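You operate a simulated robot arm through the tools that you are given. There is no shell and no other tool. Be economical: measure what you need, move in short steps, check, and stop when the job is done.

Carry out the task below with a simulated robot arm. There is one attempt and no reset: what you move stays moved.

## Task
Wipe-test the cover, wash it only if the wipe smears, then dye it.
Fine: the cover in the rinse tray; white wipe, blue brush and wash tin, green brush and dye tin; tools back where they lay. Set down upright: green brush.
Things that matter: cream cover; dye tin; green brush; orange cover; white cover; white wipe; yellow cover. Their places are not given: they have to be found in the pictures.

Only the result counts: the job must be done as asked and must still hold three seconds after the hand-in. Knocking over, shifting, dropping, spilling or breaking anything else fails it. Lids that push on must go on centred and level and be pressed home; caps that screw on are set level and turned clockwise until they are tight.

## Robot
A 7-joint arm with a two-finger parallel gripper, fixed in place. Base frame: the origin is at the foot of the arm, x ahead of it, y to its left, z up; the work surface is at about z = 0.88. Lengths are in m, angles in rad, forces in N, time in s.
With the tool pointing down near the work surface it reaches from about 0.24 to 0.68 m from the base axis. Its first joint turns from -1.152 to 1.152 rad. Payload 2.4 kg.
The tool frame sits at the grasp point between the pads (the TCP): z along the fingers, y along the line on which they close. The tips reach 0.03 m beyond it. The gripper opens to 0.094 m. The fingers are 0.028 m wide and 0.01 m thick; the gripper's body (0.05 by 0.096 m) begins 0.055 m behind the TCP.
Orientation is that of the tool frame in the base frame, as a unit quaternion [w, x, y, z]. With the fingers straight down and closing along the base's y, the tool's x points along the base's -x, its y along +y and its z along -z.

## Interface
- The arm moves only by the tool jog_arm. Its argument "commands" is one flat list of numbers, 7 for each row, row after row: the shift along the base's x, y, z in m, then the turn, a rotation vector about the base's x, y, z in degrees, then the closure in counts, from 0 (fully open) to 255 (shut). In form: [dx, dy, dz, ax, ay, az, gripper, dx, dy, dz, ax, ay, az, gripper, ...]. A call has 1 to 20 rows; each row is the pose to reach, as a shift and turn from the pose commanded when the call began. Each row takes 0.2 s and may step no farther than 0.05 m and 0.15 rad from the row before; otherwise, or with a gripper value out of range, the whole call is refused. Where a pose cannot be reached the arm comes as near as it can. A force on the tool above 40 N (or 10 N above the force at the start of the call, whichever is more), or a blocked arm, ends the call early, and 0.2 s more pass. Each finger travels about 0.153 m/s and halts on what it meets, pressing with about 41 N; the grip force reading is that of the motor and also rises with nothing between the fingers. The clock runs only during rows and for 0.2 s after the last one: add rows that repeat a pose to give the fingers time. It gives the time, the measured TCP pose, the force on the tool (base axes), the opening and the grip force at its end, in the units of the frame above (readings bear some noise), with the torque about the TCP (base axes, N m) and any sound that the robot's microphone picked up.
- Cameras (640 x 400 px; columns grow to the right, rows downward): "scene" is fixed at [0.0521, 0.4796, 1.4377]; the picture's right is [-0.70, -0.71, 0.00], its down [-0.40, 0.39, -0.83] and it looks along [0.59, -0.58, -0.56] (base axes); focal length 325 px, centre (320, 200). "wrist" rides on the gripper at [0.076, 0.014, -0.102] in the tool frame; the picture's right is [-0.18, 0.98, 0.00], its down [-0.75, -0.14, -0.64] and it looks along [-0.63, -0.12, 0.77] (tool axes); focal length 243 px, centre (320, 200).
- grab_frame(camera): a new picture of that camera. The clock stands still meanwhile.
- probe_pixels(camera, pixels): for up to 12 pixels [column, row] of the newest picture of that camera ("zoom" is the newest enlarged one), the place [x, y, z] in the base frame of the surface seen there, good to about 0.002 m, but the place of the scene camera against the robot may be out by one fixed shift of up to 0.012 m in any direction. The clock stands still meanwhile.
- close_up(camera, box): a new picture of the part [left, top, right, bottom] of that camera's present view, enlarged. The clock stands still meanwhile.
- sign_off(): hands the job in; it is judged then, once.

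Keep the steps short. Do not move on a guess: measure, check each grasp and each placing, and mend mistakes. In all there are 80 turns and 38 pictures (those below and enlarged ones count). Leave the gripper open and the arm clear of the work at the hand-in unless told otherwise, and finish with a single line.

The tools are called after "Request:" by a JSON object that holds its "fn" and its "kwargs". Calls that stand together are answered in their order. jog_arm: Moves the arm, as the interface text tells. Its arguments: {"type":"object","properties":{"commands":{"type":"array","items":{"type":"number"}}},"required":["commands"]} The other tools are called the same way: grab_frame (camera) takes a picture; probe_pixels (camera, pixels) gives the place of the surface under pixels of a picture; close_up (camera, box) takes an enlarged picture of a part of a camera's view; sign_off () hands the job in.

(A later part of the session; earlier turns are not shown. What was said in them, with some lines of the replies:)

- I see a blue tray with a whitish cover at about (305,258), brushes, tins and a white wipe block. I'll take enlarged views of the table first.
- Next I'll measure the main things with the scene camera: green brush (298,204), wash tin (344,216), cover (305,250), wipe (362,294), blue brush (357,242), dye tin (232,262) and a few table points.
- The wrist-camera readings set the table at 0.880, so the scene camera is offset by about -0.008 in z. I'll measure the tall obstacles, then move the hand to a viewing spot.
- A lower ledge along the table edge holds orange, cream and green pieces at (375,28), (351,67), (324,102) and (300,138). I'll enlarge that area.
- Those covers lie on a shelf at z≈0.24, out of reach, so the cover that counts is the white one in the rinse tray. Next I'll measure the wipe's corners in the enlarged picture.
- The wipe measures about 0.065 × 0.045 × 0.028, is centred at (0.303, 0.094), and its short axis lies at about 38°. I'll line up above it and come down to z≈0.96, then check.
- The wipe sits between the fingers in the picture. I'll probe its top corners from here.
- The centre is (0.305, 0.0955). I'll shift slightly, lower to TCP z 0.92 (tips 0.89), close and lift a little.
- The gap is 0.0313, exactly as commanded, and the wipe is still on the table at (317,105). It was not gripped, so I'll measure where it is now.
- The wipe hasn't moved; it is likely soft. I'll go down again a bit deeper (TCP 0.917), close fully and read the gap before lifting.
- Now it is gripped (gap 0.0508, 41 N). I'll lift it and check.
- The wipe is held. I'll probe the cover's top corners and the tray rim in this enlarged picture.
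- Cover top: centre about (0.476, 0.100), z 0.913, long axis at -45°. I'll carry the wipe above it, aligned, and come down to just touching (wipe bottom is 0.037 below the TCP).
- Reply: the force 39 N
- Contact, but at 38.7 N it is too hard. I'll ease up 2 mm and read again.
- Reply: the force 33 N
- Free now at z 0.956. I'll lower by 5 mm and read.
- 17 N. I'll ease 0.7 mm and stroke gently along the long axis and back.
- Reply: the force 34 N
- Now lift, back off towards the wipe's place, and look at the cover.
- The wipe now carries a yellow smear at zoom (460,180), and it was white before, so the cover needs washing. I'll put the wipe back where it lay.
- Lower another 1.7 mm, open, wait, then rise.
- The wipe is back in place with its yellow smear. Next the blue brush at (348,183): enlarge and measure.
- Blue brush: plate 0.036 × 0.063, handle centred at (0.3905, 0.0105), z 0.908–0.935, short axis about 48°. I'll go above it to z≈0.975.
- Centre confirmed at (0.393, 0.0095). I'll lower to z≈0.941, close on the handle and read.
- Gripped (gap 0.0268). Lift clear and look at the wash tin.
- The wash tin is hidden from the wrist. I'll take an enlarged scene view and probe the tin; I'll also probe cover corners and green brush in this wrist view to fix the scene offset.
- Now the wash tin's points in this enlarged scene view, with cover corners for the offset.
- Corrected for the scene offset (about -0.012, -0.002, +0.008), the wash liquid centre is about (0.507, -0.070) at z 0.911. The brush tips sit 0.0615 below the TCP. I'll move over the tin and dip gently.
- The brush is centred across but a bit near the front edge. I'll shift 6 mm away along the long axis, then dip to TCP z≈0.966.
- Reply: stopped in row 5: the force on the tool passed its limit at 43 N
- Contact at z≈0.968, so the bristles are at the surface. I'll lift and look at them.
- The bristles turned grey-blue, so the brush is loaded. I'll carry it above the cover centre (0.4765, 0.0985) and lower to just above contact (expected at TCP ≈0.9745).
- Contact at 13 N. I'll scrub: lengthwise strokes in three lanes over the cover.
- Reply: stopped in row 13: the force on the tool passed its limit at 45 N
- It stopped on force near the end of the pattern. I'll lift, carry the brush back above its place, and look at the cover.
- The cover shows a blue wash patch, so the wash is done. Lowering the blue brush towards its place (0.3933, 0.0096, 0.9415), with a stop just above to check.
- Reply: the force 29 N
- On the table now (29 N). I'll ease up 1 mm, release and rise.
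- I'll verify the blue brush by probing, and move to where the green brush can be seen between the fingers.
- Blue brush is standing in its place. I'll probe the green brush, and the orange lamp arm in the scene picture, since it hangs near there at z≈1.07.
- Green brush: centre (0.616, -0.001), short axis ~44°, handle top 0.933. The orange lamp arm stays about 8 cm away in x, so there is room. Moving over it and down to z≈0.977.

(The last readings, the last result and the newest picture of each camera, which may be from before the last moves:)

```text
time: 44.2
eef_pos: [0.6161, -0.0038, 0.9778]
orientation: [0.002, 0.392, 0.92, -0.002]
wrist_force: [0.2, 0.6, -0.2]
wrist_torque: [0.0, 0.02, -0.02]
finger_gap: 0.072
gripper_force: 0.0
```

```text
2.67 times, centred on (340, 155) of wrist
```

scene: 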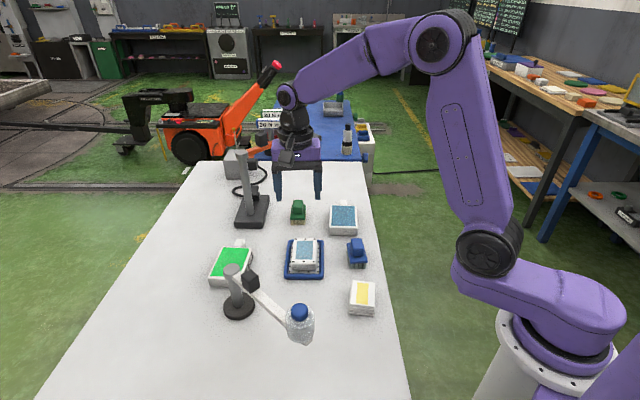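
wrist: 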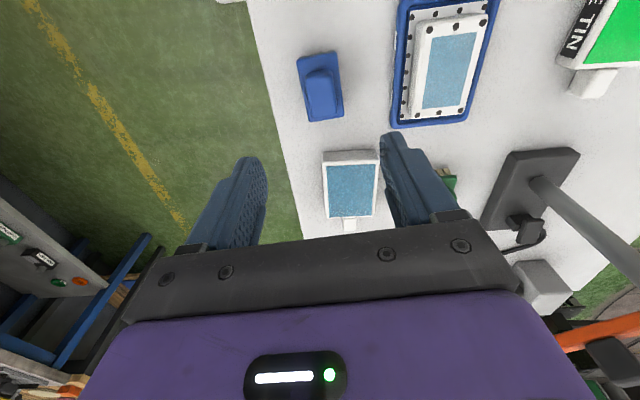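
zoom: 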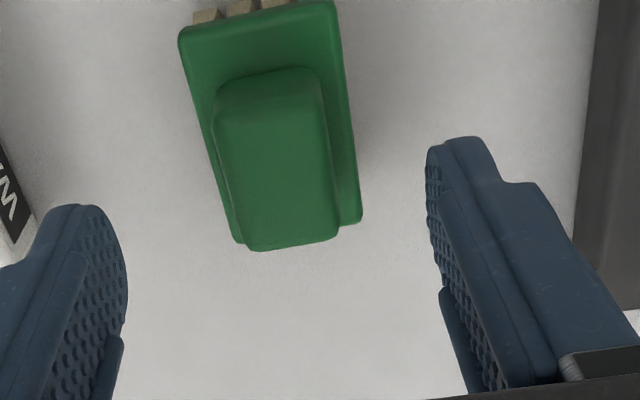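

Request:
{"fn": "probe_pixels", "kwargs": {"camera": "zoom", "pixels": [[185, 40], [332, 15], [356, 215], [238, 238], [222, 105], [318, 85], [335, 228], [255, 240], [275, 160]]}}

```text
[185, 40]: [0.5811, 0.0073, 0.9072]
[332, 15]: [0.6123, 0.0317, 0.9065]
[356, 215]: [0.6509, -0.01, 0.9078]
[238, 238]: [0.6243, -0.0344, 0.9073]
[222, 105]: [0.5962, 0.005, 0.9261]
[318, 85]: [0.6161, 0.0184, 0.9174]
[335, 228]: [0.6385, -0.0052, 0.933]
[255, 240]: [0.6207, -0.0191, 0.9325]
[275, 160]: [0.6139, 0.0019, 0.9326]
```

Centre confirmed (0.617, -0.001). Lower and close on the handle.

Request:
{"fn": "jog_arm", "kwargs": {"commands": [0.001, 0.0015, -0.02, 0, 0, 0, 60, 0.001, 0.0015, -0.035, 0, 0, 0, 60, 0.001, 0.0015, -0.035, 0, 0, 0, 60, 0.001, 0.0015, -0.035, 0, 0, 0, 255, 0.001, 0.0015, -0.035, 0, 0, 0, 255, 0.001, 0.0015, -0.035, 0, 0, 0, 255]}}

```text
time: 45.6
eef_pos: [0.6168, -0.0018, 0.942]
orientation: [0.001, 0.391, 0.92, -0.001]
wrist_force: [0.4, 0.3, 1.8]
wrist_torque: [0.05, -0.07, -0.03]
finger_gap: 0.0274
gripper_force: 41.1
```

Gripped (gap 0.0274). I'll lift and back off towards the middle, and probe the dye tin's liquid corners in the scene picture, plus the bottle stand's top.

Request:
{"fn": "probe_pixels", "kwargs": {"camera": "scene", "pixels": [[227, 249], [250, 249], [238, 274], [214, 274], [232, 262], [233, 266], [228, 270], [252, 274], [258, 280], [247, 287], [240, 243]]}}

Request:
{"fn": "jog_arm", "kwargs": {"commands": [0, 0, 0.02, 0, 0, 0, 255, 0, 0, 0.05, 0, 0, 0, 255, -0.015, 0.015, 0.08, 0, 0, 0, 255, -0.045, 0.045, 0.1, 0, 0, 0, 255, -0.075, 0.08, 0.11, 0, 0, 0, 255, -0.1, 0.12, 0.115, 0, 0, 0, 255, -0.12, 0.16, 0.12, 0, 0, 0, 255, -0.12, 0.16, 0.12, 0, 0, 0, 255]}}

Request:
{"fn": "grab_frame", "kwargs": {"camera": "wrist"}}

```text
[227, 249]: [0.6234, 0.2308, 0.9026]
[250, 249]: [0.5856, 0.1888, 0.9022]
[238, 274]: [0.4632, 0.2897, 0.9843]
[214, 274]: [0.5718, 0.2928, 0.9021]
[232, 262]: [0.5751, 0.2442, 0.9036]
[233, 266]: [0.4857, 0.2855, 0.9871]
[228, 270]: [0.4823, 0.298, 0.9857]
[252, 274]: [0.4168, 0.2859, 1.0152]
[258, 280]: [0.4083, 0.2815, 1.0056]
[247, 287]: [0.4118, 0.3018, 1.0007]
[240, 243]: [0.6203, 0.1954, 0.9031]
```

```text
time: 47.4
eef_pos: [0.4974, 0.1591, 1.0643]
orientation: [0.002, 0.392, 0.92, -0.002]
wrist_force: [-0.5, 0.4, -0.6]
wrist_torque: [0.01, -0.02, 0.02]
finger_gap: 0.027
gripper_force: 41.1
```

```text
9 pictures are left
```

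wrist: 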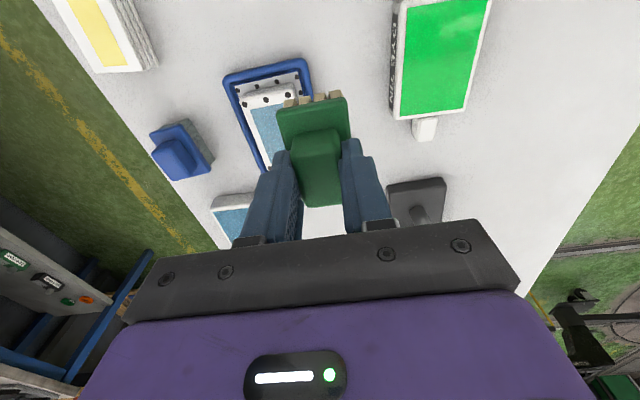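

The dye tin is clearly visible at (440,55). I'll probe its liquid corners here.

Request:
{"fn": "probe_pixels", "kwargs": {"camera": "wrist", "pixels": [[412, 10], [487, 3], [463, 107], [402, 113], [440, 60], [472, 75], [400, 60]]}}

```text
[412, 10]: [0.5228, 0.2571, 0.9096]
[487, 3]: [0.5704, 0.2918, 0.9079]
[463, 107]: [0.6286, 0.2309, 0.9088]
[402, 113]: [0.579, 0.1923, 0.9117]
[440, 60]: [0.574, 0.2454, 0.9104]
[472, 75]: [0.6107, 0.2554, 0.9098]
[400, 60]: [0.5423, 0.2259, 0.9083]
```

Dye liquid centre ≈(0.572, 0.2415), z 0.91. Move above and lower to ~1.5 cm above the surface, then check by picture.

Request:
{"fn": "jog_arm", "kwargs": {"commands": [0.025, 0.0275, 0, 0, 0, 0, 255, 0.05, 0.055, 0, 0, 0, -1, 255, 0.075, 0.0825, 0, 0, 0, -2, 255, 0.075, 0.0825, -0.04, 0, 0, -2, 255, 0.075, 0.0825, -0.074, 0, 0, -2, 255, 0.075, 0.0825, -0.074, 0, 0, -2, 255]}}

Request:
{"fn": "close_up", "kwargs": {"camera": "scene", "box": [190, 190, 290, 290]}}

```text
time: 48.8
eef_pos: [0.5732, 0.2401, 0.9895]
orientation: [0.002, 0.408, 0.913, -0.002]
wrist_force: [-0.4, -0.3, -0.3]
wrist_torque: [-0.02, -0.01, -0.04]
finger_gap: 0.0269
gripper_force: 40.8
```

```text
4.00 times, centred on (240, 240) of scene
```

zoom: 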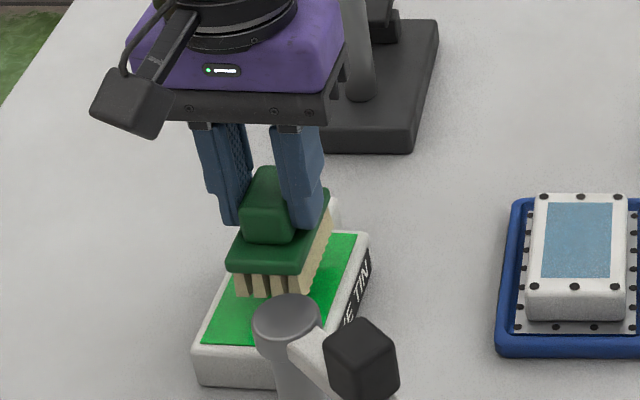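

The brush sits slightly right of the liquid's middle in this view. I'll shift 5 mm towards +v (left in the picture) and dip down to contact.

Request:
{"fn": "jog_arm", "kwargs": {"commands": [0.0035, 0.0035, 0, 0, 0, 0, 255, 0.0035, 0.0035, -0.012, 0, 0, 0, 255, 0.0035, 0.0035, -0.016, 0, 0, 0, 255, 0.0035, 0.0035, -0.0185, 0, 0, 0, 255, 0.0035, 0.0035, -0.0185, 0, 0, 0, 255]}}

```text
time: 50.0
eef_pos: [0.5745, 0.2449, 0.9723]
orientation: [0.001, 0.407, 0.913, -0.001]
wrist_force: [-0.8, 0.3, -1.4]
wrist_torque: [0.02, 0.0, -0.03]
finger_gap: 0.027
gripper_force: 40.7
```

Request:
{"fn": "jog_arm", "kwargs": {"commands": [0, 0, -0.0015, 0, 0, 0, 255, 0, 0, -0.003, 0, 0, 0, 255]}}

```text
time: 50.6
eef_pos: [0.5748, 0.2454, 0.9703]
orientation: [0.004, 0.408, 0.913, 0.0]
wrist_force: [-4.2, -5.1, 28.9]
wrist_torque: [-0.08, 0.46, 0.02]
finger_gap: 0.0272
gripper_force: 40.5
```

Dipped with contact at 29 N. I'll lift and check that the bristles took dye while carrying it above the cover.

Request:
{"fn": "jog_arm", "kwargs": {"commands": [0, 0, 0.02, 0, 0, 0, 255, 0, 0, 0.06, 0, 0, 0, 255, 0, 0, 0.09, 0, 0, 0, 255, -0.025, -0.037, 0.09, 0, 0, 0, 255, -0.05, -0.074, 0.09, 0, 0, 1, 255, -0.075, -0.11, 0.09, 0, 0, 2, 255, -0.098, -0.1465, 0.09, 0, 0, 2, 255, -0.098, -0.1465, 0.06, 0, 0, 2, 255, -0.098, -0.1465, 0.04, 0, 0, 2, 255, -0.098, -0.1465, 0.04, 0, 0, 2, 255]}}

Request:
{"fn": "close_up", "kwargs": {"camera": "scene", "box": [250, 180, 370, 290]}}

```text
time: 52.8
eef_pos: [0.4767, 0.0996, 1.0069]
orientation: [0.001, 0.392, 0.92, -0.001]
wrist_force: [-0.4, 0.2, -0.8]
wrist_torque: [0.01, -0.01, 0.0]
finger_gap: 0.0269
gripper_force: 40.6
```

```text
3.64 times, centred on (310, 235) of scene
```

zoom: 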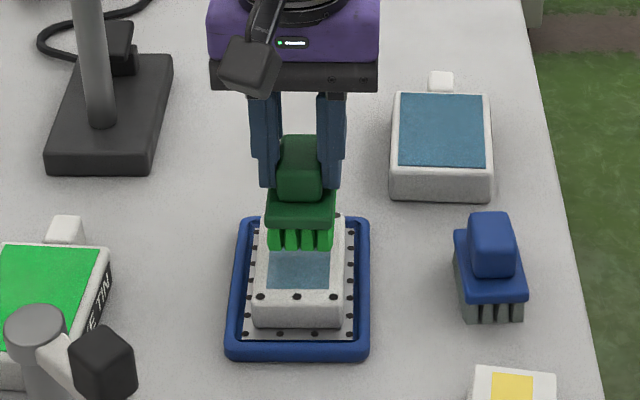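

Bristles are green. Lower onto the cover.

Request:
{"fn": "jog_arm", "kwargs": {"commands": [0, 0, -0.02, 0, 0, 0, 255, 0, 0, -0.029, 0, 0, 0, 255, 0, 0, -0.032, 0, 0, 0, 255, 0, 0, -0.032, 0, 0, 0, 255]}}

```text
time: 53.8
eef_pos: [0.4772, 0.0991, 0.9738]
orientation: [0.001, 0.391, 0.92, -0.001]
wrist_force: [0.3, 0.6, -2.1]
wrist_torque: [0.01, 0.03, 0.0]
finger_gap: 0.0268
gripper_force: 41.3
```

Request:
{"fn": "jog_arm", "kwargs": {"commands": [0, 0, -0.001, 0, 0, 0, 255, 0, 0, -0.0015, 0, 0, 0, 255]}}

```text
time: 54.4
eef_pos: [0.4772, 0.0994, 0.9744]
orientation: [0.003, 0.392, 0.92, -0.001]
wrist_force: [-1.6, -2.8, 14.5]
wrist_torque: [-0.09, 0.13, -0.01]
finger_gap: 0.0269
gripper_force: 41.3
```

Contact at 14.5 N. The same scrubbing pattern as before, slightly lighter.

Request:
{"fn": "jog_arm", "kwargs": {"commands": [0, 0, 0.0006, 0, 0, 0, 255, 0.005, -0.005, 0.0006, 0, 0, 0, 255, 0.01, -0.01, 0.0006, 0, 0, 0, 255, 0, 0, 0.0006, 0, 0, 0, 255, -0.01, 0.01, 0.0006, 0, 0, 0, 255, -0.0035, 0.0163, 0.0008, 0, 0, 0, 255, 0.0064, 0.0064, 0.0008, 0, 0, 0, 255, 0.0163, -0.0035, 0.0008, 0, 0, 0, 255, 0.01, -0.01, 0.0008, 0, 0, 0, 255, 0.0035, -0.0163, 0.0008, 0, 0, 0, 255, -0.0064, -0.0064, 0.0008, 0, 0, 0, 255, -0.0163, 0.0035, 0.001, 0, 0, 0, 255, -0.01, 0.01, 0.001, 0, 0, 0, 255, 0, 0, 0.001, 0, 0, 0, 255]}}

```text
time: 57.4
eef_pos: [0.4771, 0.099, 0.974]
orientation: [0.0, 0.39, 0.921, -0.003]
wrist_force: [-0.5, 0.5, 1.9]
wrist_torque: [0.15, 0.04, 0.02]
finger_gap: 0.0271
gripper_force: 40.9
```

Full pattern done. I'll lift and carry the green brush to above its place (0.617, -0.0015), then look.

Request:
{"fn": "jog_arm", "kwargs": {"commands": [0, 0, 0.03, 0, 0, 0, 255, 0, 0, 0.06, 0, 0, 0, 255, 0.035, -0.025, 0.06, 0, 0, 0, 255, 0.07, -0.05, 0.06, 0, 0, 0, 255, 0.105, -0.075, 0.05, 0, 0, 0, 255, 0.14, -0.1005, 0.03, 0, 0, 0, 255, 0.14, -0.1005, 0.0, 0, 0, 0, 255, 0.14, -0.1005, 0.0, 0, 0, 0, 255]}}

Request:
{"fn": "close_up", "kwargs": {"camera": "scene", "box": [250, 180, 370, 290]}}

```text
time: 59.2
eef_pos: [0.6158, -0.0005, 0.9728]
orientation: [0.001, 0.392, 0.92, -0.002]
wrist_force: [-1.0, -0.4, -0.6]
wrist_torque: [-0.03, 0.01, -0.01]
finger_gap: 0.0268
gripper_force: 41.0
```

```text
3.64 times, centred on (310, 235) of scene
```

zoom: 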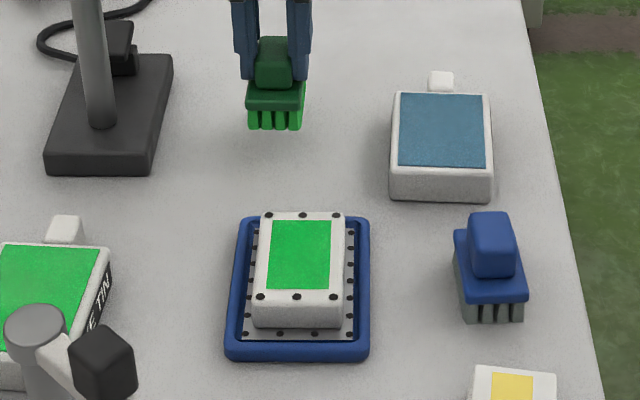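

The cover is dyed green. Now lower the green brush towards its place, stopping just above.

Request:
{"fn": "jog_arm", "kwargs": {"commands": [0.0005, -0.0005, -0.015, 0, 0, 0, 255, 0.0005, -0.0005, -0.027, 0, 0, 0, 255, 0.0005, -0.0005, -0.03, 0, 0, 0, 255, 0.0005, -0.0005, -0.031, 0, 0, 0, 255]}}

```text
time: 60.2
eef_pos: [0.6174, -0.0011, 0.9447]
orientation: [0.001, 0.392, 0.92, -0.002]
wrist_force: [-0.1, -1.3, -0.1]
wrist_torque: [-0.02, -0.02, 0.0]
finger_gap: 0.0266
gripper_force: 40.6
```

Request:
{"fn": "jog_arm", "kwargs": {"commands": [0, 0, -0.0015, 0, 0, 0, 255, 0, 0, -0.003, 0, 0, 0, 255]}}

```text
time: 60.8
eef_pos: [0.6171, -0.0021, 0.9423]
orientation: [0.001, 0.392, 0.92, -0.001]
wrist_force: [-0.1, -0.1, -1.6]
wrist_torque: [-0.03, 0.0, -0.02]
finger_gap: 0.0271
gripper_force: 40.9
```

Request:
{"fn": "jog_arm", "kwargs": {"commands": [0, 0, -0.001, 0, 0, 0, 255, 0, 0, -0.0015, 0, 0, 0, 255]}}

```text
time: 61.4
eef_pos: [0.6183, -0.0008, 0.9402]
orientation: [0.001, 0.391, 0.92, -0.002]
wrist_force: [-2.4, 0.1, 6.3]
wrist_torque: [0.13, 0.25, 0.11]
finger_gap: 0.0269
gripper_force: 40.8
```

Touching the table at 6 N. Release, rise straight up, then back off to look.

Request:
{"fn": "jog_arm", "kwargs": {"commands": [0, 0, 0, 0, 0, 0, 150, 0, 0, 0, 0, 0, 0, 60, 0, 0, 0, 0, 0, 0, 60, 0, 0, 0.03, 0, 0, 0, 60, 0, 0, 0.06, 0, 0, 0, 60, -0.02, 0.02, 0.09, 0, 0, 0, 60, -0.05, 0.04, 0.12, 0, 0, 0, 60, -0.08, 0.06, 0.14, 0, 0, 0, 0, -0.115, 0.085, 0.16, 0, 0, 0, 0, -0.115, 0.085, 0.16, 0, 0, 0, 0]}}

Request:
{"fn": "grab_frame", "kwargs": {"camera": "wrist"}}

Request:
{"fn": "close_up", "kwargs": {"camera": "scene", "box": [200, 180, 400, 340]}}

```text
time: 63.6
eef_pos: [0.5035, 0.086, 1.0979]
orientation: [0.001, 0.392, 0.92, -0.002]
wrist_force: [0.4, -0.3, 0.2]
wrist_torque: [0.01, 0.03, 0.0]
finger_gap: 0.0941
gripper_force: 0.1
```

```text
5 pictures are left
```

wrist: 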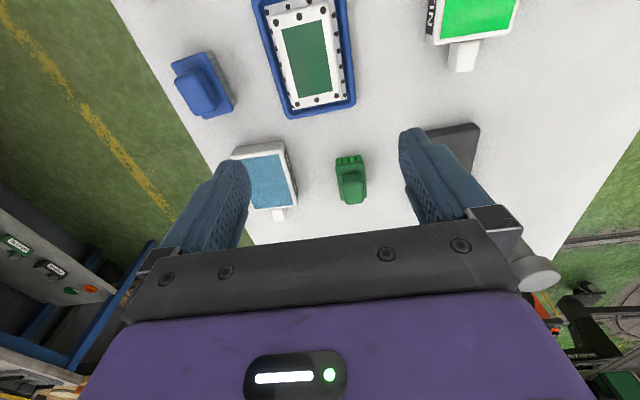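

```text
2.50 times, centred on (300, 260) of scene
```

zoom: 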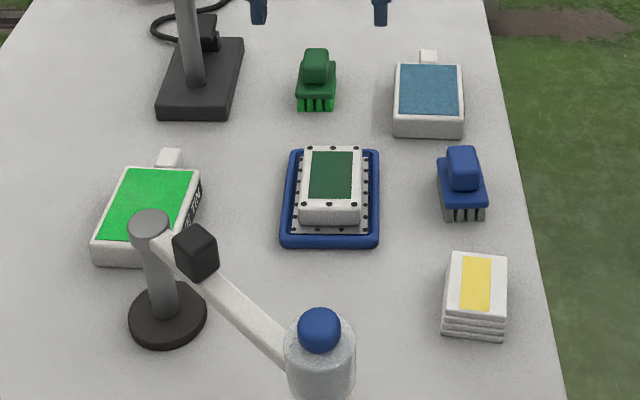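

Everything matches the first picture: green and blue brushes upright in their places, the wipe back, and the cover dyed, the dye having set to dark green. I'll raise the arm a little more and hand in.

Request:
{"fn": "jog_arm", "kwargs": {"commands": [-0.02, 0, 0.04, 0, 0, 0, 0, -0.04, 0, 0.08, 0, 0, 0, 0, -0.04, 0, 0.08, 0, 0, 0, 0]}}

Request:
{"fn": "sign_off", "kwargs": {}}

```text
time: 64.4
eef_pos: [0.4611, 0.0826, 1.1802]
orientation: [0.001, 0.391, 0.92, -0.003]
wrist_force: [0.6, 0.4, 0.1]
wrist_torque: [0.01, -0.03, 0.0]
finger_gap: 0.0941
gripper_force: 0.1
```

```text
The job is handed in.
```

The wipe smeared yellow, so I washed the white cover in the rinse tray and then dyed it; the wipe and both brushes are back where they lay, the green brush upright, and the job is handed in.
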